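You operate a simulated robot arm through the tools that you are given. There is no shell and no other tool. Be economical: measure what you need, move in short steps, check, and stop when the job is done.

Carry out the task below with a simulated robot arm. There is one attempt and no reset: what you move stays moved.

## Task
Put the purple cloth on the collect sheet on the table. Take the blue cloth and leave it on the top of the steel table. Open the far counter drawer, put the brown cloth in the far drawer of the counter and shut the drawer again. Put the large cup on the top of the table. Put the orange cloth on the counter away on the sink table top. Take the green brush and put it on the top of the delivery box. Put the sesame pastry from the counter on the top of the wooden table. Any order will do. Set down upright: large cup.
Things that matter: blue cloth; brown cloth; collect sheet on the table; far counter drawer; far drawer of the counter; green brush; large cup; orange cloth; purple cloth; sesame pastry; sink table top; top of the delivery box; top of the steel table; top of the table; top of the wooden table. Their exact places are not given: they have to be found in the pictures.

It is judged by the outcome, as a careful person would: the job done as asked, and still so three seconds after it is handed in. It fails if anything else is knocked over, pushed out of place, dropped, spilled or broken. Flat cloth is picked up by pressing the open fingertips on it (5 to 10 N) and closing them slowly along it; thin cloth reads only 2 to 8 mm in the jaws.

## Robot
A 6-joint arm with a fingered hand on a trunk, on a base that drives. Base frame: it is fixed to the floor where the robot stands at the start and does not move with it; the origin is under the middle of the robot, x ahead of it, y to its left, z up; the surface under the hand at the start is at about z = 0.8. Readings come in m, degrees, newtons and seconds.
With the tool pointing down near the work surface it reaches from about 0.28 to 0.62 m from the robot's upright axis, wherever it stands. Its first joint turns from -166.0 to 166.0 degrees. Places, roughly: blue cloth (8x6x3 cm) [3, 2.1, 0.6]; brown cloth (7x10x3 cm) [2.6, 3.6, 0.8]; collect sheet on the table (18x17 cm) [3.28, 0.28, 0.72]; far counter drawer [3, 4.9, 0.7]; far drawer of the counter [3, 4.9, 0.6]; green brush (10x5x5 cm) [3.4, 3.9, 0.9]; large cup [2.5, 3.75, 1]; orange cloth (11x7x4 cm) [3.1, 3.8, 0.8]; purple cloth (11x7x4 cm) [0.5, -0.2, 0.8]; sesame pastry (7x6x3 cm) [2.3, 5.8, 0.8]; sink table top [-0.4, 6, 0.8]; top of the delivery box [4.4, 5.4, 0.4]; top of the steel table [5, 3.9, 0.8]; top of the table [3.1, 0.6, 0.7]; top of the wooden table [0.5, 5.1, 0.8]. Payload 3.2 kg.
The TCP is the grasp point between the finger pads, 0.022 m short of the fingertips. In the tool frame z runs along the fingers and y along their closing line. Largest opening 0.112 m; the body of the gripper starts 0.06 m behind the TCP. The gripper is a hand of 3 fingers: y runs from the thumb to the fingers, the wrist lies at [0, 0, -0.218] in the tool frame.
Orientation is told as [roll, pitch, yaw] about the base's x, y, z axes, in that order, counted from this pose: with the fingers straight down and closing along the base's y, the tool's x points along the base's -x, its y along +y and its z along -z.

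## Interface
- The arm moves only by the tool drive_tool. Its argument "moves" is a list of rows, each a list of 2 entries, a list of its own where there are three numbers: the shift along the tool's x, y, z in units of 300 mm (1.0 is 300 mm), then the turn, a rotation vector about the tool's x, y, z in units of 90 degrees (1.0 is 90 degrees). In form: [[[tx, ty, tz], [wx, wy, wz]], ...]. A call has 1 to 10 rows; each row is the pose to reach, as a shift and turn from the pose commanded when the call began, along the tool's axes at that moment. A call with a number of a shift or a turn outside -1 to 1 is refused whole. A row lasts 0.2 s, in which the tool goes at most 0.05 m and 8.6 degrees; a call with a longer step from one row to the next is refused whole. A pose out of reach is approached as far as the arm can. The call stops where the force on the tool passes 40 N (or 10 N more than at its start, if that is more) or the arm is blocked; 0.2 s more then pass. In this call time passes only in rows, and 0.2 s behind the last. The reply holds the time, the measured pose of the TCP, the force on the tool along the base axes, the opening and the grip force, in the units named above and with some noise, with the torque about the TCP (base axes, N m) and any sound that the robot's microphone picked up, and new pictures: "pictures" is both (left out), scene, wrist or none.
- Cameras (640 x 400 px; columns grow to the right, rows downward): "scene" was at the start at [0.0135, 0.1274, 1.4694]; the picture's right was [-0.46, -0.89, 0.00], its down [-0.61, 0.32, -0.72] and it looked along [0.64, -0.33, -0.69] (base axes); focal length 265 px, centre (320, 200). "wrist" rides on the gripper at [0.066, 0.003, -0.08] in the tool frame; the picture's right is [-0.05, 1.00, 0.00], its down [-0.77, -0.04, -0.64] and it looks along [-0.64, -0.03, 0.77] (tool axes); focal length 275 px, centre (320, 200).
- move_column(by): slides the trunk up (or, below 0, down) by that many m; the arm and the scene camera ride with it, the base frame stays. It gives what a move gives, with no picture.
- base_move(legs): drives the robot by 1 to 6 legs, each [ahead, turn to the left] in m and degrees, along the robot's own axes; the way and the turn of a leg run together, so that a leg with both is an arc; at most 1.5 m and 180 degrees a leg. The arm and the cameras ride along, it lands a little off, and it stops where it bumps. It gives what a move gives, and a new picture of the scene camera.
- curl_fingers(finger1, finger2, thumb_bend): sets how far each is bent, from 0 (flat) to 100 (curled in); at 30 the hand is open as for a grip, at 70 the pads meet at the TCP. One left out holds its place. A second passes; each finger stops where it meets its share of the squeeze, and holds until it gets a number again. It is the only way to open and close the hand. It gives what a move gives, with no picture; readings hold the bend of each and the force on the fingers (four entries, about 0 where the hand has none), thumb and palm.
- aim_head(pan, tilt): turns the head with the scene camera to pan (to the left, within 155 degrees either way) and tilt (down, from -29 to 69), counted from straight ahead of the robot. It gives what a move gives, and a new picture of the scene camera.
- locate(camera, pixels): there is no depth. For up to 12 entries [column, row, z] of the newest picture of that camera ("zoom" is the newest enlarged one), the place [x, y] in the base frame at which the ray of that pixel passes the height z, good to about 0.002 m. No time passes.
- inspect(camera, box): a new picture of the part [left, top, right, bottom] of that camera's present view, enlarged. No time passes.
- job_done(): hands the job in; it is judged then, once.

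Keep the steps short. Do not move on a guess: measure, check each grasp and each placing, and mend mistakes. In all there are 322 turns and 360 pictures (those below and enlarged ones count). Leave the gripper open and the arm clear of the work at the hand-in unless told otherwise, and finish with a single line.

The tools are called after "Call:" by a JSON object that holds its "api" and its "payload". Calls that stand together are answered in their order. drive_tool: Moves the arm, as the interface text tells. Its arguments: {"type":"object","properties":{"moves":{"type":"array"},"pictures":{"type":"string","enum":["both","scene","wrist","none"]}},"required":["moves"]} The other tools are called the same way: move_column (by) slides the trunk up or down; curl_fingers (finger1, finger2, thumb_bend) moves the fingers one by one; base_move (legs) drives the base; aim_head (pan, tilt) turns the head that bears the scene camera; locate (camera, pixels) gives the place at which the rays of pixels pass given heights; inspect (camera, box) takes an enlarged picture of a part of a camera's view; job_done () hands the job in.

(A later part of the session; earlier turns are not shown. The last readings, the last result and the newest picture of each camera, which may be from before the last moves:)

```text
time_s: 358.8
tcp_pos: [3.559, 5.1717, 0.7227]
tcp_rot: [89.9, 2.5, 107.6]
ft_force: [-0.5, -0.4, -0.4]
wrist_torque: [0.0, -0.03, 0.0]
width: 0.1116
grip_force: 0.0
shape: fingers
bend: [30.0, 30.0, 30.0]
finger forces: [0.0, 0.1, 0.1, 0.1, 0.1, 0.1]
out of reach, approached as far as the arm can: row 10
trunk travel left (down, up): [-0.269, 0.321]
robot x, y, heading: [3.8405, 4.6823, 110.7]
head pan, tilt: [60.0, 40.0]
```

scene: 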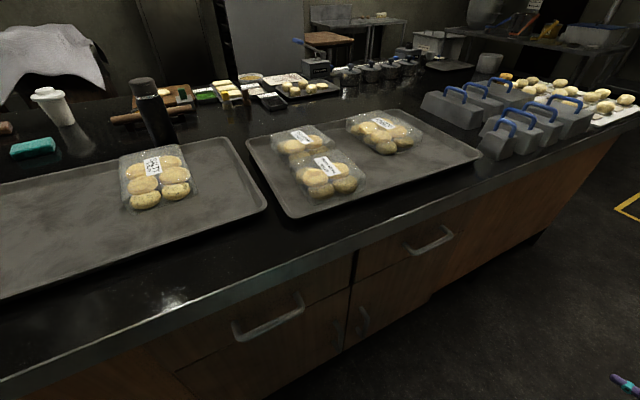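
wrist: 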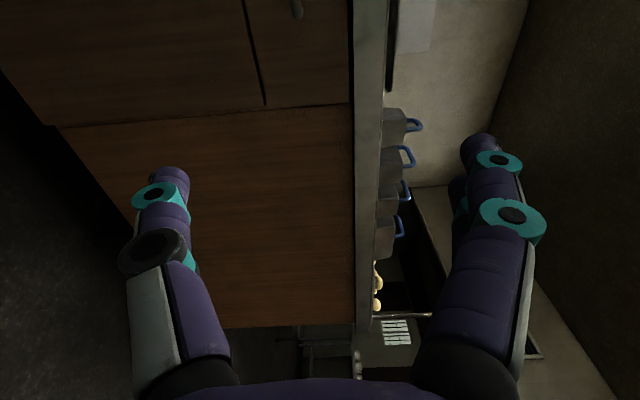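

The tool is horizontal, closing vertically, heading 198°. The handle is 0.10 m to the south of the tool line. I move sideways and half-way in, then look.

Call:
{"api": "drive_tool", "payload": {"moves": [[[0.06, -0.01, 0.06], [0, 0, 0]], [[0.12, -0.02, 0.12], [0, 0, 0]], [[0.18, -0.03, 0.18], [0, 0, 0]], [[0.24, -0.04, 0.26], [0, 0, 0]], [[0.3, -0.05, 0.36], [0, 0, 0]], [[0.34, -0.05, 0.46], [0, 0, 0]], [[0.34, -0.05, 0.56], [0, 0, 0]]], "pictures": "both"}}

```text
time_s: 360.4
tcp_pos: [3.4057, 5.0636, 0.7394]
tcp_rot: [89.6, 2.8, 107.7]
ft_force: [0.3, -0.7, -0.5]
wrist_torque: [0.01, -0.03, -0.01]
width: 0.1123
grip_force: 0.1
shape: fingers
bend: [30.0, 30.0, 30.0]
finger forces: [0.0, 0.0, 0.0, 0.0, 0.1, 0.1]
out of reach, approached as far as the arm can: row 1, 2, 3, 4, 5, 6, 7
trunk travel left (down, up): [-0.269, 0.321]
robot x, y, heading: [3.8385, 4.682, 110.8]
head pan, tilt: [60.0, 40.0]
```

scene: 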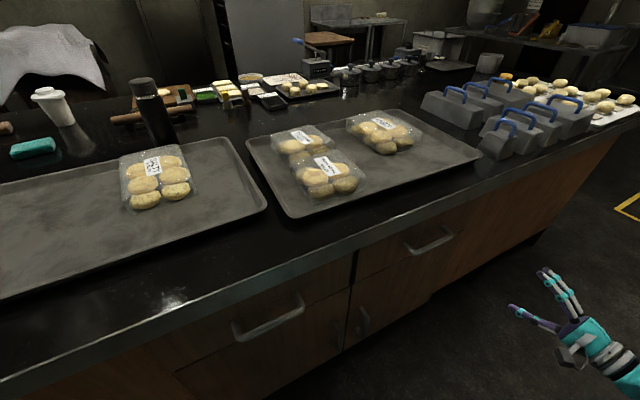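
wrist: 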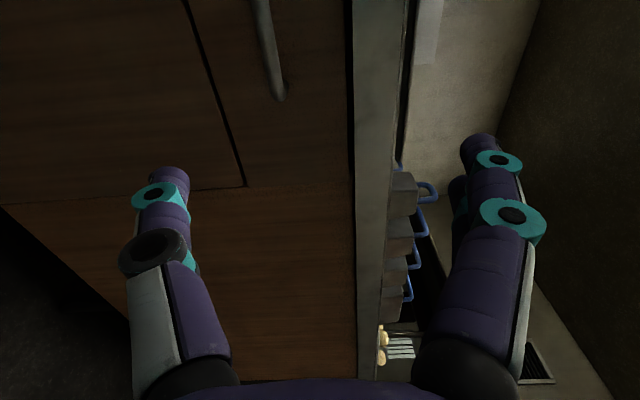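

Handle's end shows at (278,97). The arm needs a lower trunk for this wrist pose: I lower by 0.12 and re-aim.

Call:
{"api": "move_column", "payload": {"by": -0.12}}

Call:
{"api": "drive_tool", "payload": {"moves": [[[0, 0.09, 0], [0, 0, 0]], [[0, 0.18, 0], [0, 0, 0]], [[0, 0.267, 0], [0, 0, 0]]], "pictures": "wrist"}}

```text
time_s: 361.9
tcp_pos: [3.4044, 5.0638, 0.6203]
tcp_rot: [89.6, 2.8, 107.7]
ft_force: [0.2, 0.0, 0.2]
wrist_torque: [0.02, 0.04, 0.01]
width: 0.1113
grip_force: 0.0
shape: fingers
bend: [30.0, 30.0, 30.0]
finger forces: [0.0, 0.0, 0.0, 0.0, 0.1, 0.0]
trunk travel left (down, up): [-0.149, 0.441]
robot x, y, heading: [3.8381, 4.685, 110.6]
head pan, tilt: [60.0, 40.0]
```

```text
time_s: 362.7
tcp_pos: [3.4031, 5.0663, 0.6994]
tcp_rot: [89.6, 2.7, 107.6]
ft_force: [-0.1, -0.3, -0.8]
wrist_torque: [-0.02, 0.03, 0.0]
width: 0.1116
grip_force: 0.0
shape: fingers
bend: [30.0, 30.0, 30.0]
finger forces: [0.1, 0.1, 0.1, 0.0, 0.1, 0.0]
trunk travel left (down, up): [-0.149, 0.441]
robot x, y, heading: [3.8393, 4.6839, 110.7]
head pan, tilt: [60.0, 40.0]
```

wrist: 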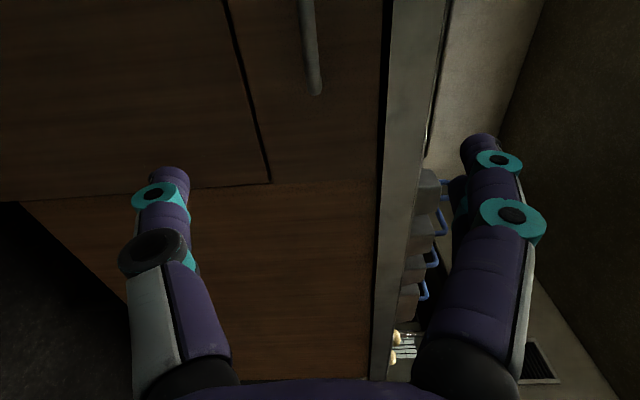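

The handle is level with the tool. I measure its end, then move south 5 cm and 12 cm in.

Call:
{"api": "locate", "payload": {"camera": "wrist", "pixels": [[312, 92, 0.69], [312, 92, 0.695], [300, 5, 0.69], [300, 5, 0.68]]}}

Call:
{"api": "drive_tool", "payload": {"moves": [[[0.05, 0, 0.1], [0, 0, 0]], [[0.1, 0, 0.2], [0, 0, 0]], [[0.15, 0, 0.3], [0, 0, 0]], [[0.18, 0, 0.4], [0, 0, 0]]], "pictures": "both"}}

```text
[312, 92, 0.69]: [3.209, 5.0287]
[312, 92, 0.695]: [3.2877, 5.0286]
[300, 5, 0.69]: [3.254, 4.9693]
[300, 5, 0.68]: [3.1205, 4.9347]
```

```text
time_s: 363.7
tcp_pos: [3.305, 4.9776, 0.7019]
tcp_rot: [89.6, 2.8, 107.7]
ft_force: [0.0, 0.2, 0.0]
wrist_torque: [0.02, -0.01, 0.04]
width: 0.1115
grip_force: 0.0
shape: fingers
bend: [30.0, 30.0, 30.0]
finger forces: [0.1, 0.1, 0.0, 0.0, 0.0, 0.1]
trunk travel left (down, up): [-0.149, 0.441]
robot x, y, heading: [3.8376, 4.6822, 110.8]
head pan, tilt: [60.0, 40.0]
```

scene: 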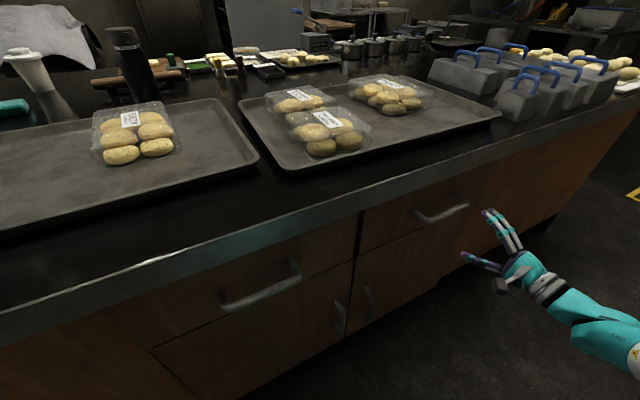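
wrist: 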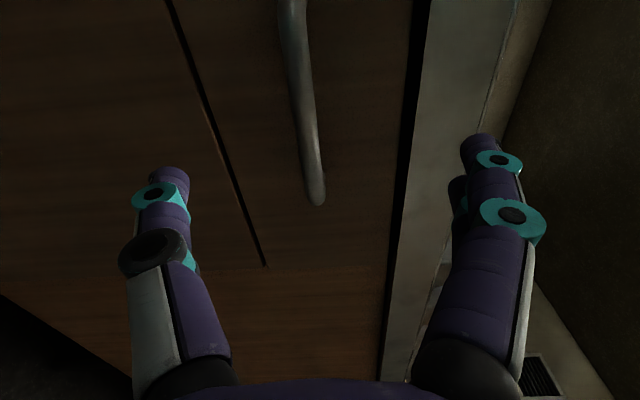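

Handle z≈0.691. I lower 1 cm and advance the last 9.5 cm so that the bar comes between the fingers.

Call:
{"api": "drive_tool", "payload": {"moves": [[[0, -0.02, 0.1], [0, 0, 0]], [[0, -0.035, 0.2], [0, 0, 0]], [[0, -0.035, 0.27], [0, 0, 0]], [[0, -0.035, 0.31], [0, 0, 0]]], "pictures": "both"}}

```text
time_s: 364.7
tcp_pos: [3.2178, 4.9507, 0.6907]
tcp_rot: [89.7, 2.9, 107.7]
ft_force: [0.2, -0.3, -0.3]
wrist_torque: [-0.02, -0.02, 0.01]
width: 0.1118
grip_force: 0.0
shape: fingers
bend: [30.0, 30.0, 30.0]
finger forces: [0.1, 0.0, 0.1, 0.0, 0.0, 0.0]
trunk travel left (down, up): [-0.149, 0.441]
robot x, y, heading: [3.84, 4.6801, 110.7]
head pan, tilt: [60.0, 40.0]
```

scene: 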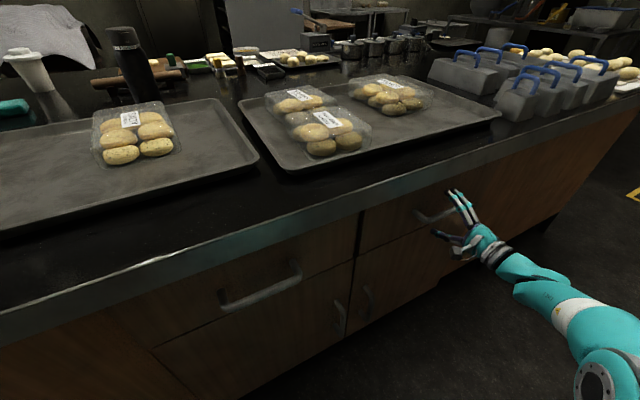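
wrist: 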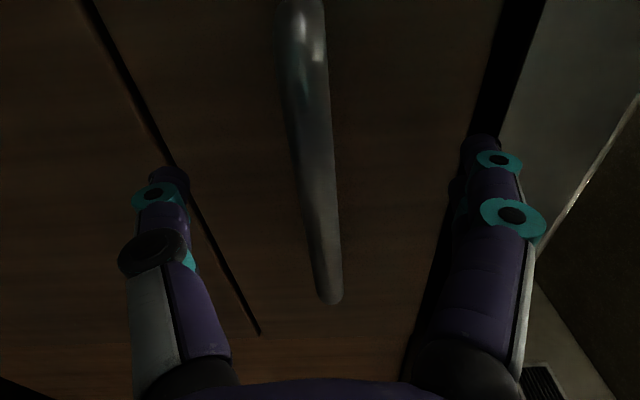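

Call:
{"api": "drive_tool", "payload": {"moves": [[[0, 0, 0.025], [0, 0, 0]], [[0, 0, 0.045], [0, 0, 0]]], "pictures": "none"}}

Call:
{"api": "curl_fingers", "payload": {"finger1": 70, "finger2": 70, "thumb_bend": 70}}

Call:
{"api": "inspect", "payload": {"camera": "wrist", "box": [100, 0, 560, 340]}}

```text
time_s: 365.3
tcp_pos: [3.2035, 4.9465, 0.691]
tcp_rot: [89.6, 2.7, 107.7]
ft_force: [-0.6, 0.4, -0.1]
wrist_torque: [0.03, -0.02, -0.01]
width: 0.1117
grip_force: 0.0
shape: fingers
bend: [30.0, 30.0, 30.0]
finger forces: [0.0, 0.1, 0.0, 0.0, 0.0, 0.0]
trunk travel left (down, up): [-0.149, 0.441]
robot x, y, heading: [3.8363, 4.6818, 110.6]
head pan, tilt: [60.0, 40.0]
```

```text
time_s: 366.3
tcp_pos: [3.2035, 4.9463, 0.6913]
tcp_rot: [89.7, 2.8, 107.7]
ft_force: [0.3, -0.8, 0.2]
wrist_torque: [0.03, -0.02, 0.0]
width: 0.003
grip_force: 0.2
shape: fingers
bend: [70.0, 70.0, 70.0]
finger forces: [0.0, 0.0, 0.0, 0.0, 0.2, 0.0]
trunk travel left (down, up): [-0.149, 0.441]
robot x, y, heading: [3.8378, 4.6821, 110.6]
head pan, tilt: [60.0, 40.0]
```

```text
1.18 times, centred on (330, 170) of wrist
```

zoom: 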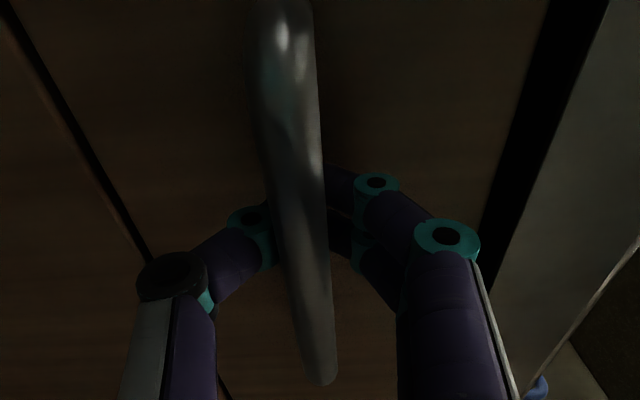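

The fingers have closed behind the bar: a hook. I pull outward 10 cm first.

Call:
{"api": "drive_tool", "payload": {"moves": [[[0, 0, -0.06], [0, 0, 0]], [[0, 0, -0.12], [0, 0, 0]], [[0, 0, -0.19], [0, 0, 0]], [[0, 0, -0.26], [0, 0, 0]], [[0, 0, -0.33], [0, 0, 0]]], "pictures": "both"}}

```text
time_s: 367.5
tcp_pos: [3.2996, 4.9785, 0.6915]
tcp_rot: [89.6, 2.7, 107.7]
ft_force: [-0.3, -0.1, -3.6]
wrist_torque: [0.03, 0.02, 0.01]
width: 0.0048
grip_force: 1.1
shape: fingers
bend: [70.0, 70.0, 69.0]
finger forces: [0.1, 0.0, 0.0, 0.0, 1.9, 0.0]
trunk travel left (down, up): [-0.149, 0.441]
robot x, y, heading: [3.8409, 4.6843, 111.0]
head pan, tilt: [60.0, 40.0]
```

scene: 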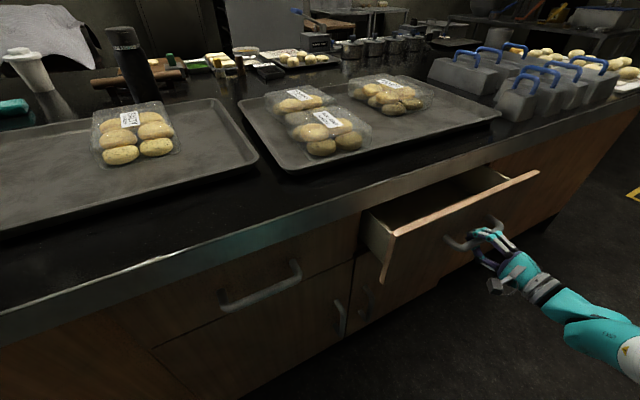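
wrist: 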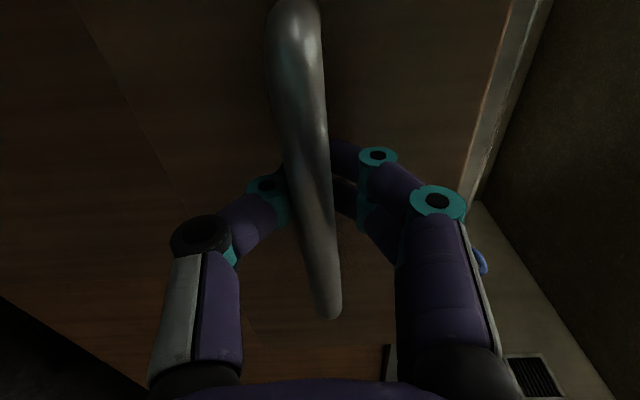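

It slides out easily. I pull another 13 cm.

Call:
{"api": "drive_tool", "payload": {"moves": [[[0, 0, -0.08], [0, 0, 0]], [[0, 0, -0.16], [0, 0, 0]], [[0, 0, -0.24], [0, 0, 0]], [[0, 0, -0.32], [0, 0, 0]], [[0, 0, -0.4], [0, 0, 0]], [[0, 0, -0.44], [0, 0, 0]]], "pictures": "scene"}}

```text
time_s: 368.9
tcp_pos: [3.425, 5.0179, 0.6935]
tcp_rot: [89.6, 2.8, 107.6]
ft_force: [1.0, -0.3, -4.0]
wrist_torque: [0.01, -0.08, 0.01]
width: 0.006
grip_force: 1.6
shape: fingers
bend: [70.0, 70.0, 69.0]
finger forces: [0.0, 0.0, 0.0, 0.0, 3.1, 0.0]
trunk travel left (down, up): [-0.149, 0.441]
robot x, y, heading: [3.8368, 4.6822, 110.9]
head pan, tilt: [60.0, 40.0]
```

scene: 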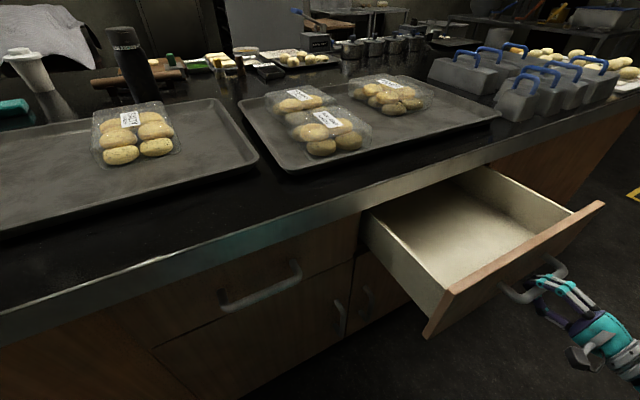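

The drawer is open by about 0.22 m and empty. I release and back off.

Call:
{"api": "curl_fingers", "payload": {"finger1": 30, "finger2": 30, "thumb_bend": 30}}

Call:
{"api": "drive_tool", "payload": {"moves": [[[0, 0, -0.1], [0, 0, 0]], [[0, 0, -0.2], [0, 0, 0]], [[0, 0, -0.3], [0, 0, 0]], [[0, 0, -0.4], [0, 0, 0]]], "pictures": "both"}}

```text
time_s: 369.9
tcp_pos: [3.4248, 5.0181, 0.6932]
tcp_rot: [89.6, 2.8, 107.6]
ft_force: [0.0, 0.0, 0.0]
wrist_torque: [0.02, -0.02, -0.04]
width: 0.1113
grip_force: 0.1
shape: fingers
bend: [30.0, 30.0, 30.0]
finger forces: [0.0, 0.0, 0.0, 0.0, 0.1, 0.0]
trunk travel left (down, up): [-0.149, 0.441]
robot x, y, heading: [3.8364, 4.6851, 110.7]
head pan, tilt: [60.0, 40.0]
```

```text
time_s: 370.9
tcp_pos: [3.5258, 5.0688, 0.7114]
tcp_rot: [89.2, 3.0, 107.7]
ft_force: [-0.5, -0.4, 1.0]
wrist_torque: [0.02, -0.02, 0.01]
width: 0.1113
grip_force: 0.0
shape: fingers
bend: [30.0, 30.0, 30.0]
finger forces: [0.0, 0.0, 0.1, 0.0, 0.0, 0.0]
out of reach, approached as far as the arm can: row 2, 3, 4
trunk travel left (down, up): [-0.149, 0.441]
robot x, y, heading: [3.8375, 4.6857, 110.6]
head pan, tilt: [60.0, 40.0]
```

scene: 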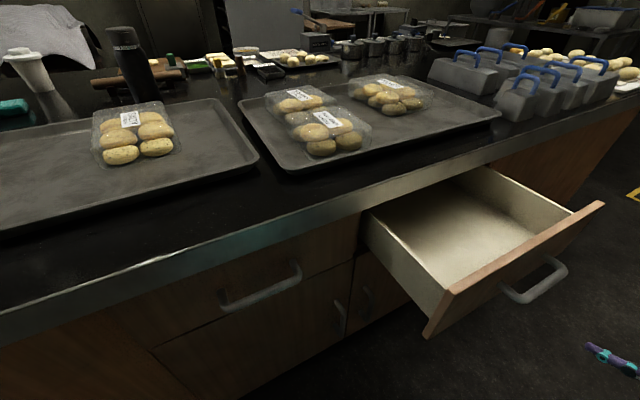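
wrist: 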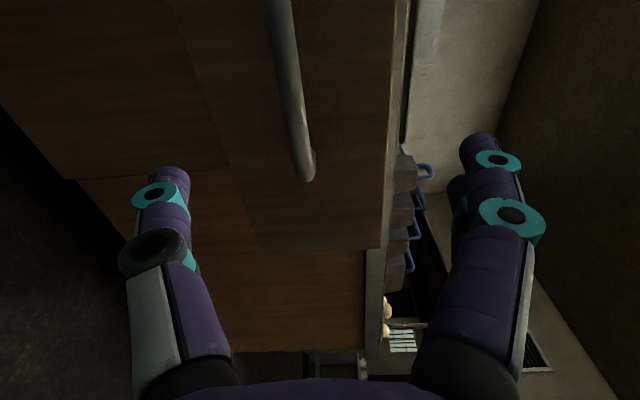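

I raise the trunk and bring the tool back to pointing down.

Call:
{"api": "move_column", "payload": {"by": 0.35}}

Call:
{"api": "drive_tool", "payload": {"moves": [[[0, 0, 0], [0, 0, 0.095]], [[0, 0, 0], [0, 0, 0.19]], [[0, 0, 0], [0, 0, 0.285]], [[0, 0, 0], [0, 0, 0.38]], [[0, 0, 0], [0, 0, 0.475]], [[0, 0, 0], [0, 0, 0.57]], [[0, 0, 0], [0, 0, 0.665]], [[0, 0, 0], [0, 0, 0.76]], [[0, 0, 0], [0, 0, 0.855]], [[0, 0, 0], [0, 0, 0.95]]], "pictures": "none"}}

Call:
{"api": "drive_tool", "payload": {"moves": [[[0, 0, 0], [0, -0.095, 0]], [[0, 0, 0], [0, -0.19, 0]], [[0, 0, 0], [0, -0.285, 0]], [[0, 0, 0], [0, -0.38, 0]], [[0, 0, 0], [0, -0.475, 0]], [[0, 0, 0], [0, -0.57, 0]], [[0, 0, 0], [0, -0.665, 0]], [[0, 0, 0], [0, -0.76, 0]], [[0, 0, 0], [0, -0.855, 0]], [[0, 0, 0], [0, -0.95, 0]]], "pictures": "scene"}}

```text
time_s: 374.3
tcp_pos: [3.5251, 5.0684, 1.0608]
tcp_rot: [89.3, 3.0, 107.7]
ft_force: [-1.0, 0.0, 0.4]
wrist_torque: [-0.04, 0.0, -0.03]
width: 0.1113
grip_force: 0.1
shape: fingers
bend: [30.0, 30.0, 30.0]
finger forces: [0.1, 0.1, 0.0, 0.0, 0.1, 0.0]
trunk travel left (down, up): [-0.499, 0.091]
robot x, y, heading: [3.8377, 4.6857, 110.6]
head pan, tilt: [60.0, 40.0]
```

```text
time_s: 376.5
tcp_pos: [3.5234, 5.0689, 1.0606]
tcp_rot: [62.0, 88.4, 79.7]
ft_force: [0.2, 0.1, 0.0]
wrist_torque: [-0.01, 0.01, -0.01]
width: 0.1113
grip_force: 0.2
shape: fingers
bend: [30.0, 30.0, 30.0]
finger forces: [0.0, 0.0, 0.0, 0.0, 0.1, 0.1]
trunk travel left (down, up): [-0.499, 0.091]
robot x, y, heading: [3.8404, 4.6825, 110.8]
head pan, tilt: [60.0, 40.0]
```

```text
time_s: 378.7
tcp_pos: [3.5252, 5.0687, 1.0617]
tcp_rot: [1.5, 3.7, 17.7]
ft_force: [0.1, 0.0, 0.2]
wrist_torque: [0.01, 0.0, 0.03]
width: 0.1112
grip_force: 0.1
shape: fingers
bend: [30.0, 30.0, 30.0]
finger forces: [0.1, 0.0, 0.1, 0.0, 0.1, 0.0]
trunk travel left (down, up): [-0.499, 0.091]
robot x, y, heading: [3.8385, 4.6796, 110.8]
head pan, tilt: [60.0, 40.0]
```

scene: 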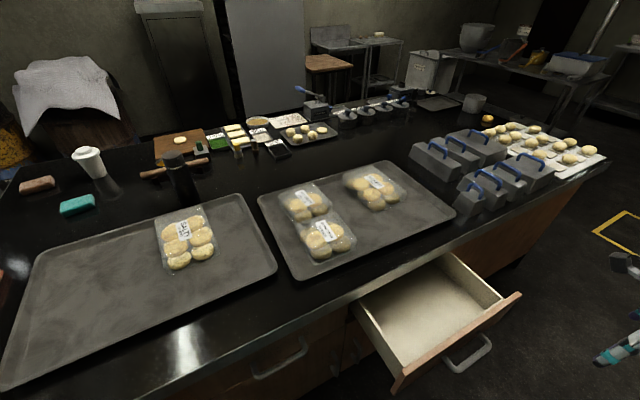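

Drawer open and hand upright. I drive back round the counter's corner to its south-west end for the brown cloth.

Call:
{"api": "base_move", "payload": {"legs": [[-0.75, 0], [0, 133.6], [0.81, 0], [0, -56], [1.0, 0], [0, -84]]}}

Call:
{"api": "aim_head", "payload": {"pan": 0, "tilt": 45}}

```text
time_s: 403.0
tcp_pos: [2.4872, 3.5213, 1.0608]
tcp_rot: [1.5, 3.8, 13.1]
ft_force: [0.0, 0.8, 0.8]
wrist_torque: [-0.02, 0.03, 0.03]
width: 0.1112
grip_force: 0.0
shape: fingers
bend: [30.0, 30.0, 30.0]
finger forces: [0.0, 0.1, 0.0, 0.0, 0.0, 0.0]
trunk travel left (down, up): [-0.499, 0.091]
robot x, y, heading: [2.7663, 3.1114, 106.0]
head pan, tilt: [60.0, 40.0]
```

scene: 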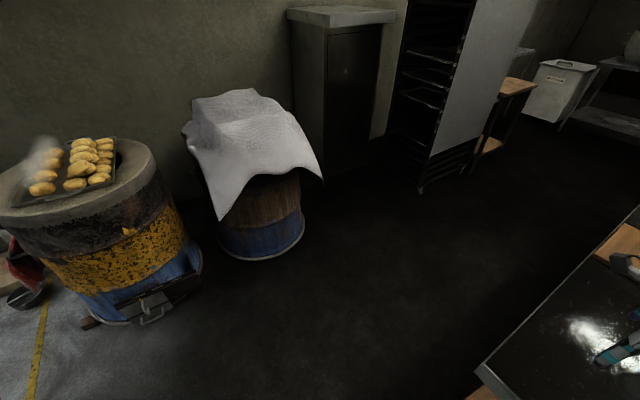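

```text
time_s: 404.3
tcp_pos: [2.4874, 3.5223, 1.0607]
tcp_rot: [1.5, 3.8, 13.1]
ft_force: [-0.1, 0.3, -0.2]
wrist_torque: [0.02, 0.03, 0.04]
width: 0.111
grip_force: 0.0
shape: fingers
bend: [30.0, 30.0, 30.0]
finger forces: [0.0, 0.0, 0.0, 0.0, 0.0, 0.0]
trunk travel left (down, up): [-0.499, 0.091]
robot x, y, heading: [2.7692, 3.1092, 106.0]
head pan, tilt: [0.0, 45.0]
```

scene: 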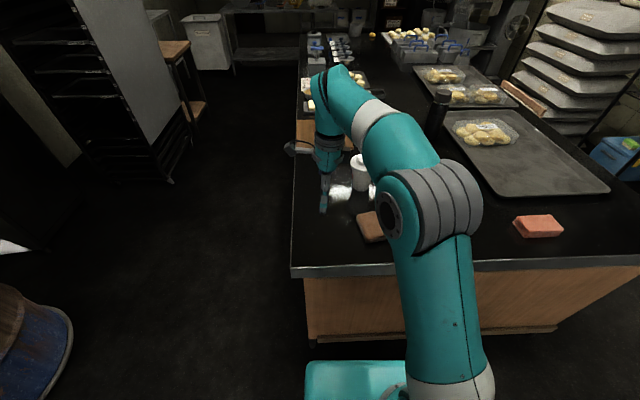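

Call:
{"api": "locate", "payload": {"camera": "scene", "pixels": [[357, 218, 0.85], [370, 228, 0.85], [293, 270, 0.825], [360, 190, 0.825], [538, 226, 0.85], [370, 243, 0.825]]}}

Call:
{"api": "inspect", "payload": {"camera": "scene", "box": [280, 120, 460, 290]}}

Call:
{"api": "drive_tool", "payload": {"moves": [[[0, 0, 0], [0, -0.042, 0]]], "pictures": "wrist"}}

```text
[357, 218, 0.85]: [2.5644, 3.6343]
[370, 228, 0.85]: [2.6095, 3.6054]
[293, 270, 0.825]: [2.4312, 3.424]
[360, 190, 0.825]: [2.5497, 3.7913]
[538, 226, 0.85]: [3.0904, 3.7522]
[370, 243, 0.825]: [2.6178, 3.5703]
```

```text
2.35 times, centred on (370, 205) of scene
```

zoom: 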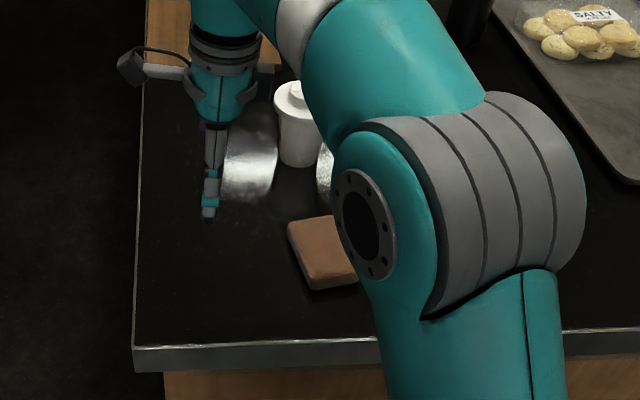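

```text
time_s: 404.7
tcp_pos: [2.4887, 3.5224, 1.0612]
tcp_rot: [1.5, 0.0, 13.1]
ft_force: [0.2, 0.4, 0.0]
wrist_torque: [-0.02, -0.01, 0.0]
width: 0.1112
grip_force: 0.0
shape: fingers
bend: [30.0, 30.0, 30.0]
finger forces: [0.1, 0.1, 0.1, 0.0, 0.0, 0.0]
trunk travel left (down, up): [-0.499, 0.091]
robot x, y, heading: [2.766, 3.1068, 106.1]
head pan, tilt: [0.0, 45.0]
```

wrist: 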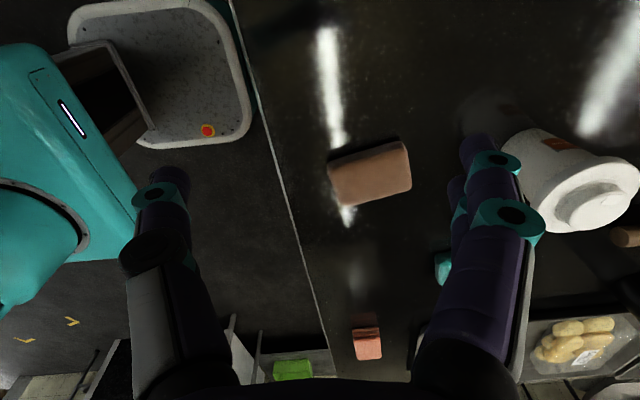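

Call:
{"api": "locate", "payload": {"camera": "wrist", "pixels": [[328, 163, 0.855], [407, 145, 0.855], [411, 190, 0.855], [337, 206, 0.855], [570, 225, 0.9], [520, 160, 0.825], [495, 150, 0.825]]}}

```text
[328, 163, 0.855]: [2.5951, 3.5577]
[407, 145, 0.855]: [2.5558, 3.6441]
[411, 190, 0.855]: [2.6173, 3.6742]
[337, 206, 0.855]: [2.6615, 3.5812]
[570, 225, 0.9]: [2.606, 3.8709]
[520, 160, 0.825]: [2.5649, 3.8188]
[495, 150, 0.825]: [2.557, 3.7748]
```

Brown cloth: centre (2.607,3.614), long axis 114°. I turn the tool by 83° and move above it.

Call:
{"api": "drive_tool", "payload": {"moves": [[[-0.045, 0.02, 0.03], [0, 0, 0.092]], [[-0.09, 0.04, 0.06], [0, 0, 0.184]], [[-0.135, 0.06, 0.09], [0, 0, 0.276]], [[-0.18, 0.08, 0.12], [0, 0, 0.368]], [[-0.225, 0.1, 0.15], [0, 0, 0.46]], [[-0.27, 0.12, 0.18], [0, 0, 0.552]], [[-0.315, 0.145, 0.21], [0, 0, 0.644]], [[-0.36, 0.17, 0.24], [0, 0, 0.736]], [[-0.41, 0.19, 0.27], [0, 0, 0.828]], [[-0.453, 0.209, 0.3], [0, 0, 0.92]]], "pictures": "both"}}

```text
time_s: 406.9
tcp_pos: [2.607, 3.6148, 0.9714]
tcp_rot: [0.1, 1.4, -69.9]
ft_force: [0.3, -0.1, 0.1]
wrist_torque: [-0.02, 0.02, 0.01]
width: 0.1112
grip_force: 0.1
shape: fingers
bend: [30.0, 30.0, 30.0]
finger forces: [0.1, 0.0, 0.0, 0.0, 0.0, 0.0]
trunk travel left (down, up): [-0.499, 0.091]
robot x, y, heading: [2.7683, 3.1088, 106.0]
head pan, tilt: [0.0, 45.0]
```

scene: 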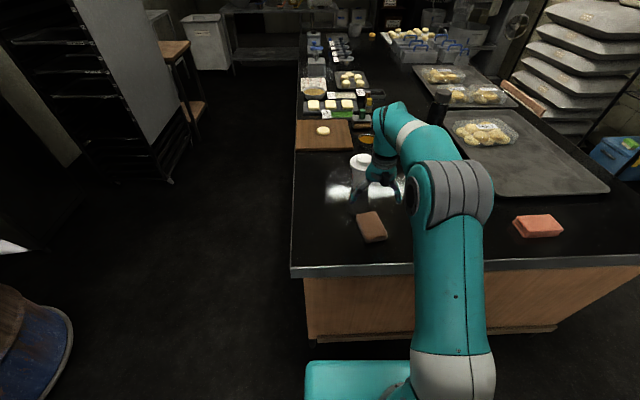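
wrist: 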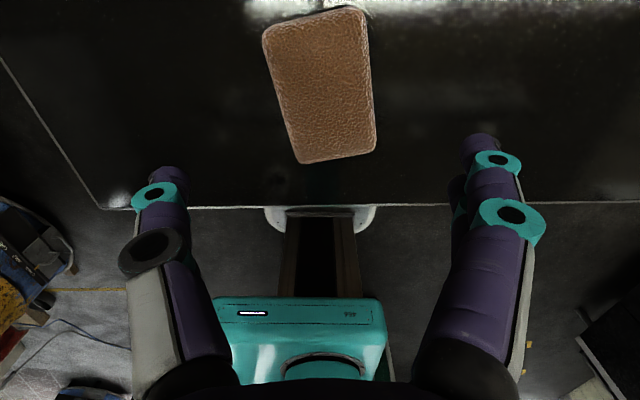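

Call:
{"api": "locate", "payload": {"camera": "wrist", "pixels": [[263, 35, 0.855], [362, 12, 0.855], [376, 152, 0.85], [299, 163, 0.85]]}}

Call:
{"api": "inspect", "payload": {"camera": "scene", "box": [320, 120, 440, 260]}}

```text
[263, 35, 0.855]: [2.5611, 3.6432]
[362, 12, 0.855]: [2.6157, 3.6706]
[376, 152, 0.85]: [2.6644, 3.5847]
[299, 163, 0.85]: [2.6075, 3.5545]
```

```text
2.86 times, centred on (380, 190) of scene
```

zoom: 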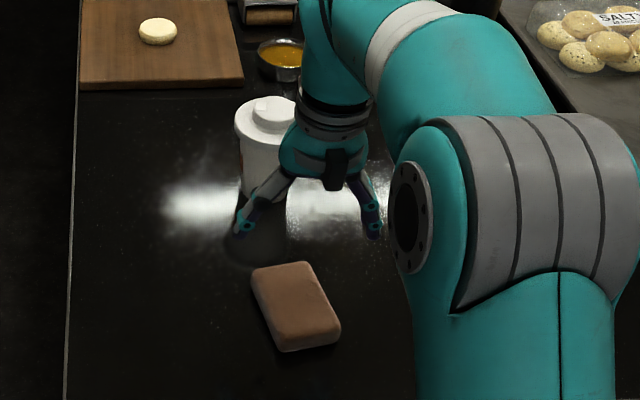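

Call:
{"api": "drive_tool", "payload": {"moves": [[[-0.006, 0.007, 0.1], [0, 0, -0.045]], [[-0.012, 0.014, 0.2], [0, 0, -0.089]], [[-0.012, 0.014, 0.3], [0, 0, -0.089]], [[-0.012, 0.014, 0.37], [0, 0, -0.089]], [[-0.012, 0.014, 0.405], [0, 0, -0.089]]], "pictures": "wrist"}}

Call:
{"api": "curl_fingers", "payload": {"finger1": 70, "finger2": 70, "thumb_bend": 70}}

```text
time_s: 408.1
tcp_pos: [2.6111, 3.6158, 0.8512]
tcp_rot: [0.4, 1.5, -61.8]
ft_force: [-0.7, 0.2, 1.6]
wrist_torque: [-0.04, 0.08, 0.01]
width: 0.1115
grip_force: 1.2
shape: fingers
bend: [30.0, 30.0, 30.0]
finger forces: [0.3, 0.5, 0.0, 0.0, 1.2, 0.0]
trunk travel left (down, up): [-0.499, 0.091]
robot x, y, heading: [2.7676, 3.1143, 106.0]
head pan, tilt: [0.0, 45.0]
```

wrist: 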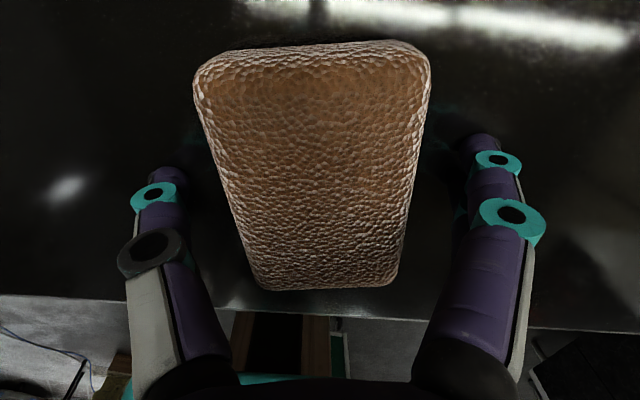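

```text
time_s: 408.7
tcp_pos: [2.61, 3.6172, 0.8563]
tcp_rot: [0.5, 2.2, -61.6]
ft_force: [-1.0, -2.6, 21.1]
wrist_torque: [-0.07, -0.13, -0.13]
width: 0.0619
grip_force: 29.3
shape: fingers
bend: [50.0, 54.0, 60.0]
finger forces: [13.4, 16.9, 0.1, 0.0, 27.7, 0.1]
trunk travel left (down, up): [-0.499, 0.091]
robot x, y, heading: [2.7686, 3.1126, 105.8]
head pan, tilt: [0.0, 45.0]
stopped: the force on the tool passed its limit at 41 N (the readings are from after the stop); the commanded pose is now the measured one
```

Gripped, with the tips pressing the counter. I lift.

Call:
{"api": "drive_tool", "payload": {"moves": [[[0, 0, -0.03], [0, 0, 0]], [[0, 0, -0.12], [0, 0, 0]], [[0, 0, -0.25], [0, 0, 0]], [[0, 0, -0.4], [0, 0, 0]], [[0, 0, -0.55], [0, 0, 0]], [[0, 0, -0.7], [0, 0, 0]]], "pictures": "wrist"}}

```text
time_s: 410.1
tcp_pos: [2.6119, 3.612, 1.064]
tcp_rot: [0.4, 2.1, -61.8]
ft_force: [-0.1, -0.6, 0.1]
wrist_torque: [0.01, 0.0, -0.01]
width: 0.0618
grip_force: 18.9
shape: fingers
bend: [50.0, 54.0, 60.0]
finger forces: [9.9, 9.3, 0.0, 0.0, 19.0, 0.1]
trunk travel left (down, up): [-0.499, 0.091]
robot x, y, heading: [2.7658, 3.1104, 105.9]
head pan, tilt: [0.0, 45.0]
```

wrist: 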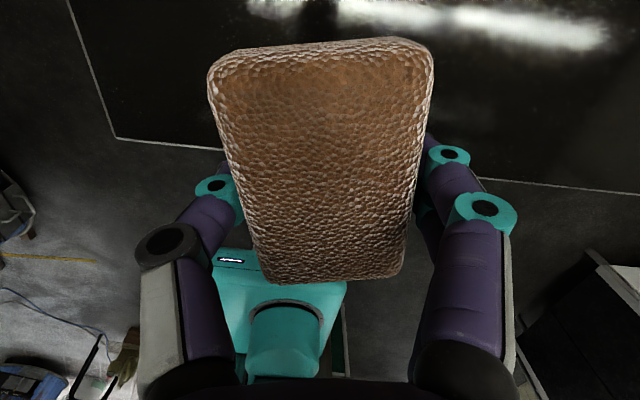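

Held firmly. I drive the same way back to the drawer.

Call:
{"api": "base_move", "payload": {"legs": [[0, -97.5], [1.0, 0], [0, 56], [0.81, 0], [0, 46.4], [0.7, 0]]}}

Call:
{"api": "aim_head", "payload": {"pan": 50, "tilt": 45}}

```text
time_s: 431.6
tcp_pos: [3.6711, 5.1288, 1.0622]
tcp_rot: [0.4, 1.8, -56.7]
ft_force: [-0.3, -0.8, -1.2]
wrist_torque: [-0.04, 0.0, 0.0]
width: 0.0618
grip_force: 18.8
shape: fingers
bend: [50.0, 54.0, 60.0]
finger forces: [9.8, 9.1, 0.0, 0.1, 18.8, 0.1]
trunk travel left (down, up): [-0.499, 0.091]
robot x, y, heading: [3.8681, 4.6407, 111.2]
head pan, tilt: [0.0, 45.0]
```

scene: 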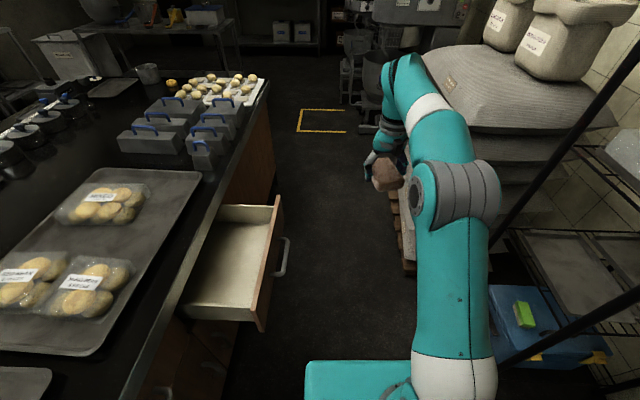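

```text
time_s: 432.8
tcp_pos: [3.6705, 5.1291, 1.0639]
tcp_rot: [0.3, 1.8, -56.8]
ft_force: [-0.5, -0.4, 0.0]
wrist_torque: [0.0, 0.01, -0.04]
width: 0.062
grip_force: 18.5
shape: fingers
bend: [50.0, 54.0, 60.0]
finger forces: [9.8, 9.1, 0.0, 0.0, 18.8, 0.1]
trunk travel left (down, up): [-0.499, 0.091]
robot x, y, heading: [3.8721, 4.6435, 110.7]
head pan, tilt: [50.0, 45.0]
```

scene: 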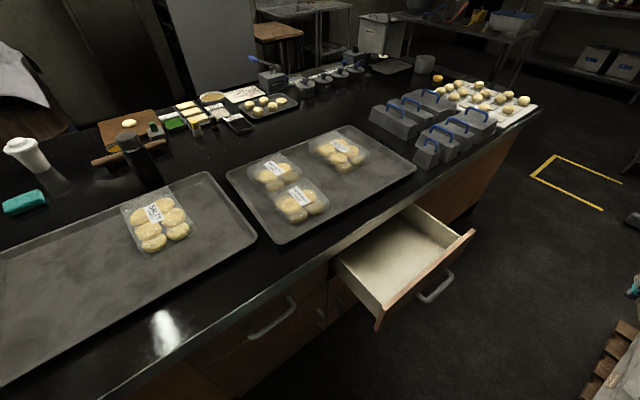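

Call:
{"api": "inspect", "payload": {"camera": "scene", "box": [320, 190, 490, 340]}}

Call:
{"api": "locate", "payload": {"camera": "scene", "pixels": [[380, 310, 0.76], [448, 243, 0.76], [337, 265, 0.76], [405, 205, 0.76], [385, 285, 0.65], [400, 255, 0.65], [360, 262, 0.65], [375, 325, 0.78], [475, 232, 0.78], [335, 262, 0.825], [405, 205, 0.825]]}}

```text
2.67 times, centred on (405, 265) of scene
```

zoom: 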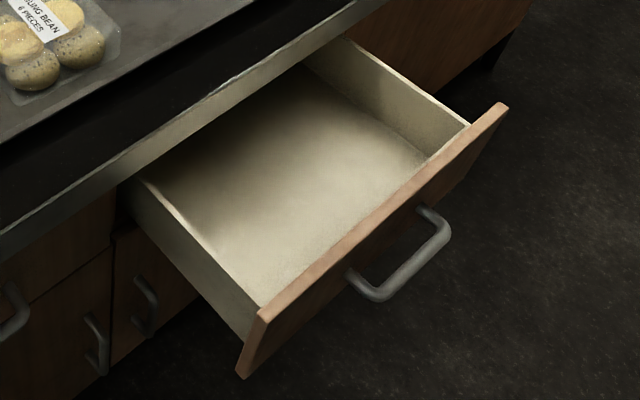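

```text
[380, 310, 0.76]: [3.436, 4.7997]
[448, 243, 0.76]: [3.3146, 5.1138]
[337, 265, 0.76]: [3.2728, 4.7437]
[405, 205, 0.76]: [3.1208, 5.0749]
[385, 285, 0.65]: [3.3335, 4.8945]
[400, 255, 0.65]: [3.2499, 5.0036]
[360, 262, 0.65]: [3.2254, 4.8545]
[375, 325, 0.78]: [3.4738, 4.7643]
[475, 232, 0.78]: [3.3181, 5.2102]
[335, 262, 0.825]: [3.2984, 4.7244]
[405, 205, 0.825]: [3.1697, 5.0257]
```

The drawer's visible opening is about 0.156 m deep; its middle is near (3.302,4.928). I advance 0.12 m, lower the trunk 0.1 and move over it.

Call:
{"api": "base_move", "payload": {"legs": [[0.12, 0]]}}

Call:
{"api": "drive_tool", "payload": {"moves": [[[0, 0, 0], [0, 0, 0.07]], [[0, 0, 0], [0, 0, 0.14]]], "pictures": "none"}}

```text
time_s: 434.0
tcp_pos: [3.6285, 5.2385, 1.0634]
tcp_rot: [0.3, 1.7, -56.6]
ft_force: [0.2, -0.2, 0.2]
wrist_torque: [0.01, 0.05, 0.01]
width: 0.0617
grip_force: 18.8
shape: fingers
bend: [50.0, 54.0, 60.0]
finger forces: [9.7, 9.1, 0.0, 0.0, 18.8, 0.0]
trunk travel left (down, up): [-0.499, 0.091]
robot x, y, heading: [3.8324, 4.7513, 111.1]
head pan, tilt: [50.0, 45.0]
```

scene: 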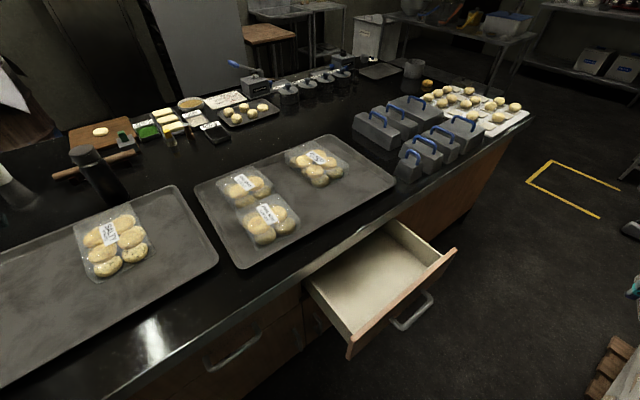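

```text
time_s: 434.6
tcp_pos: [3.6275, 5.2386, 1.0628]
tcp_rot: [-0.1, 1.9, -69.3]
ft_force: [-0.3, 0.4, -0.3]
wrist_torque: [0.02, -0.01, -0.02]
width: 0.0617
grip_force: 18.7
shape: fingers
bend: [50.0, 54.0, 60.0]
finger forces: [9.8, 9.2, 0.0, 0.0, 18.9, 0.0]
trunk travel left (down, up): [-0.499, 0.091]
robot x, y, heading: [3.8277, 4.7546, 111.2]
head pan, tilt: [50.0, 45.0]
```

Call:
{"api": "drive_tool", "payload": {"moves": [[[-0.06, -0.14, 0], [0, 0, 0]], [[-0.12, -0.28, 0], [0, 0, 0]], [[-0.18, -0.42, 0], [0, 0, 0]], [[-0.24, -0.56, 0], [0, 0, 0]], [[-0.3, -0.7, 0], [0, 0, 0]], [[-0.36, -0.84, 0.05], [0, 0, 0]], [[-0.42, -0.98, 0.1], [0, 0, 0]]], "pictures": "none"}}

Call:
{"api": "drive_tool", "payload": {"moves": [[[-0.06, -0.14, 0.05], [0, 0, 0]], [[-0.12, -0.28, 0.1], [0, 0, 0]], [[-0.165, -0.4, 0.15], [0, 0, 0]]], "pictures": "both"}}

```text
time_s: 436.2
tcp_pos: [3.3966, 5.0177, 1.0299]
tcp_rot: [0.0, 1.9, -69.3]
ft_force: [0.6, -0.1, -0.8]
wrist_torque: [-0.03, 0.0, 0.0]
width: 0.0616
grip_force: 19.2
shape: fingers
bend: [50.0, 54.0, 60.0]
finger forces: [9.8, 9.1, 0.0, 0.0, 18.9, 0.0]
trunk travel left (down, up): [-0.499, 0.091]
robot x, y, heading: [3.8297, 4.7587, 111.1]
head pan, tilt: [50.0, 45.0]
```

```text
time_s: 437.0
tcp_pos: [3.3022, 4.9301, 0.9833]
tcp_rot: [0.1, 1.9, -69.1]
ft_force: [0.0, -0.1, -0.1]
wrist_torque: [-0.01, 0.02, 0.01]
width: 0.0617
grip_force: 18.6
shape: fingers
bend: [50.0, 54.0, 60.0]
finger forces: [9.7, 8.9, 0.0, 0.0, 19.0, 0.0]
trunk travel left (down, up): [-0.499, 0.091]
robot x, y, heading: [3.8278, 4.7561, 111.1]
head pan, tilt: [50.0, 45.0]
```

scene: 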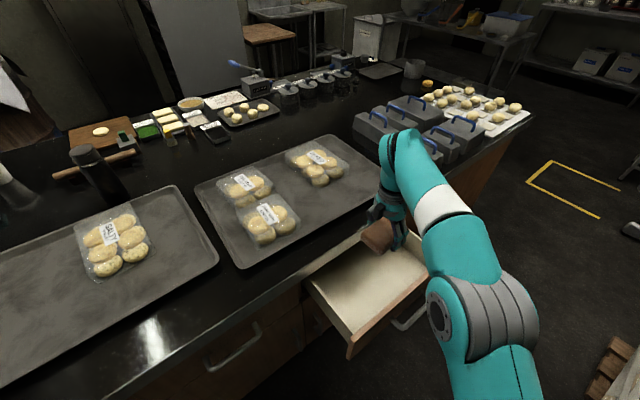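
wrist: 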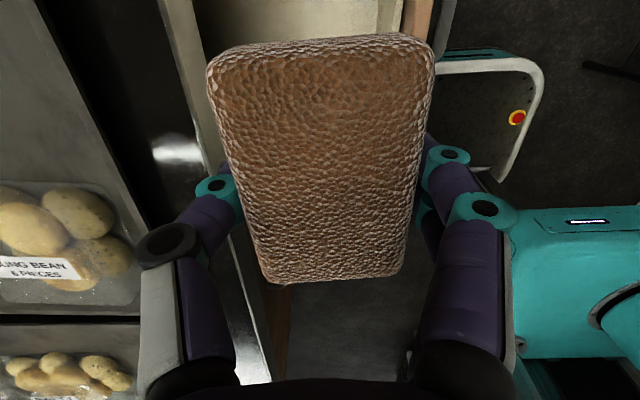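

Call:
{"api": "locate", "payload": {"camera": "wrist", "pixels": [[172, 10, 0.825], [206, 140, 0.825], [265, 370, 0.825], [410, 10, 0.77], [403, 30, 0.77], [412, 350, 0.77], [290, 300, 0.7]]}}

Call:
{"api": "inspect", "payload": {"camera": "wrist", "box": [130, 0, 470, 400]}}

```text
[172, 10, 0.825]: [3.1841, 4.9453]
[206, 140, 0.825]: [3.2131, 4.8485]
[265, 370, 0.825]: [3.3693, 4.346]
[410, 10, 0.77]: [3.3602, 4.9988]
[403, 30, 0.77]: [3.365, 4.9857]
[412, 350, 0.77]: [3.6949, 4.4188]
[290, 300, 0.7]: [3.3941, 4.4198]
```

```text
1.00 times, centred on (300, 200) of wrist (not enlarged: the box is as wide or as high as the picture)
```

zoom: 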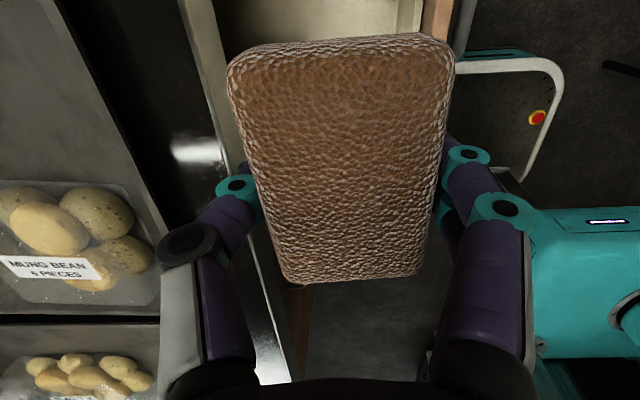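

Gap between counter edge and front panel: n 4.74–4.911; the hand is at 4.833, centred. I descend in steps.

Call:
{"api": "drive_tool", "payload": {"moves": [[[0, -0.01, 0.15], [0, 0, 0]], [[0, -0.01, 0.3], [0, 0, 0]], [[0, -0.01, 0.43], [0, 0, 0]], [[0, -0.01, 0.56], [0, 0, 0]], [[0, -0.01, 0.68], [0, 0, 0]], [[0, -0.01, 0.78], [0, 0, 0]], [[0, -0.01, 0.86], [0, 0, 0]]], "pictures": "both"}}

```text
time_s: 438.6
tcp_pos: [3.2969, 4.9355, 0.7246]
tcp_rot: [0.0, 2.0, -69.2]
ft_force: [0.4, 0.3, -0.4]
wrist_torque: [-0.02, 0.05, 0.0]
width: 0.0617
grip_force: 18.5
shape: fingers
bend: [50.0, 54.0, 60.0]
finger forces: [9.8, 9.0, 0.1, 0.1, 18.8, 0.0]
trunk travel left (down, up): [-0.499, 0.091]
robot x, y, heading: [3.8279, 4.7579, 110.8]
head pan, tilt: [50.0, 45.0]
```

scene: 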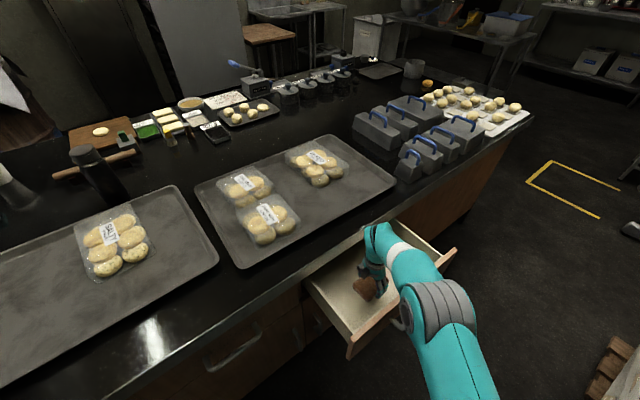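
wrist: 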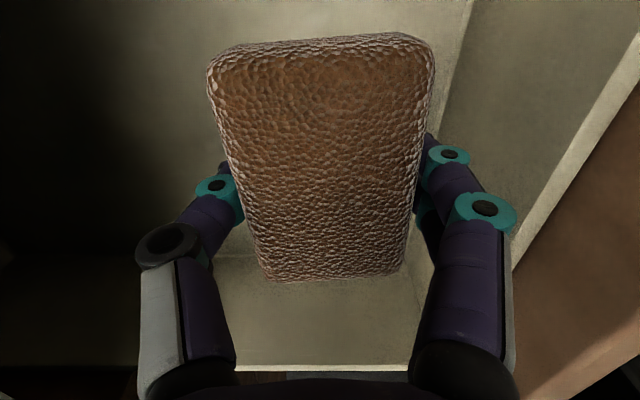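

Nicely inside. I go down slowly until contact.

Call:
{"api": "drive_tool", "payload": {"moves": [[[0, 0, 0.05], [0, 0, 0]], [[0, 0, 0.09], [0, 0, 0]], [[0, 0, 0.12], [0, 0, 0]], [[0, 0, 0.15], [0, 0, 0]], [[0, 0, 0.18], [0, 0, 0]], [[0, 0, 0.2], [0, 0, 0]]], "pictures": "wrist"}}

```text
time_s: 440.0
tcp_pos: [3.295, 4.9404, 0.664]
tcp_rot: [0.0, 1.9, -69.1]
ft_force: [-0.8, 0.1, -0.3]
wrist_torque: [0.01, 0.01, -0.02]
width: 0.0618
grip_force: 19.2
shape: fingers
bend: [50.0, 54.0, 60.0]
finger forces: [9.8, 9.1, 0.0, 0.0, 18.8, 0.1]
trunk travel left (down, up): [-0.499, 0.091]
robot x, y, heading: [3.8293, 4.7575, 111.0]
head pan, tilt: [50.0, 45.0]
```

wrist: 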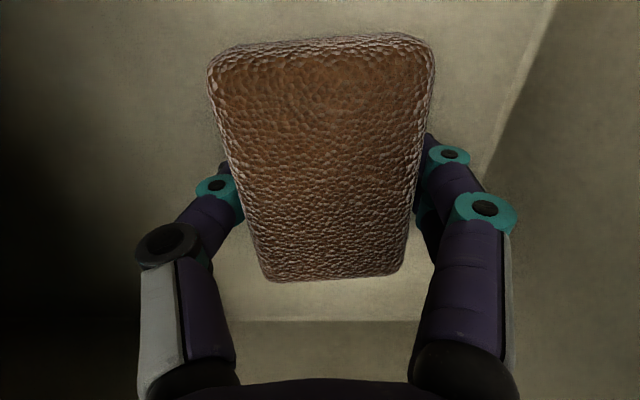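

Call:
{"api": "drive_tool", "payload": {"moves": [[[0, 0, 0.03], [0, 0, 0]], [[0, 0, 0.05], [0, 0, 0]], [[0, 0, 0.07], [0, 0, 0]], [[0, 0, 0.09], [0, 0, 0]], [[0, 0, 0.11], [0, 0, 0]]], "pictures": "none"}}

```text
time_s: 440.5
tcp_pos: [3.2913, 4.9395, 0.6598]
tcp_rot: [-0.7, 2.3, -69.1]
ft_force: [-0.8, -3.4, 26.3]
wrist_torque: [0.27, -1.16, -0.16]
width: 0.062
grip_force: 30.5
shape: fingers
bend: [50.0, 55.0, 60.0]
finger forces: [19.4, 23.5, 0.0, 0.1, 17.5, 0.0]
trunk travel left (down, up): [-0.499, 0.091]
robot x, y, heading: [3.8323, 4.7563, 111.0]
head pan, tilt: [50.0, 45.0]
stopped in row 2: the force on the tool passed its limit at 48 N (the readings are from after the stop); the commanded pose is now the measured one
```

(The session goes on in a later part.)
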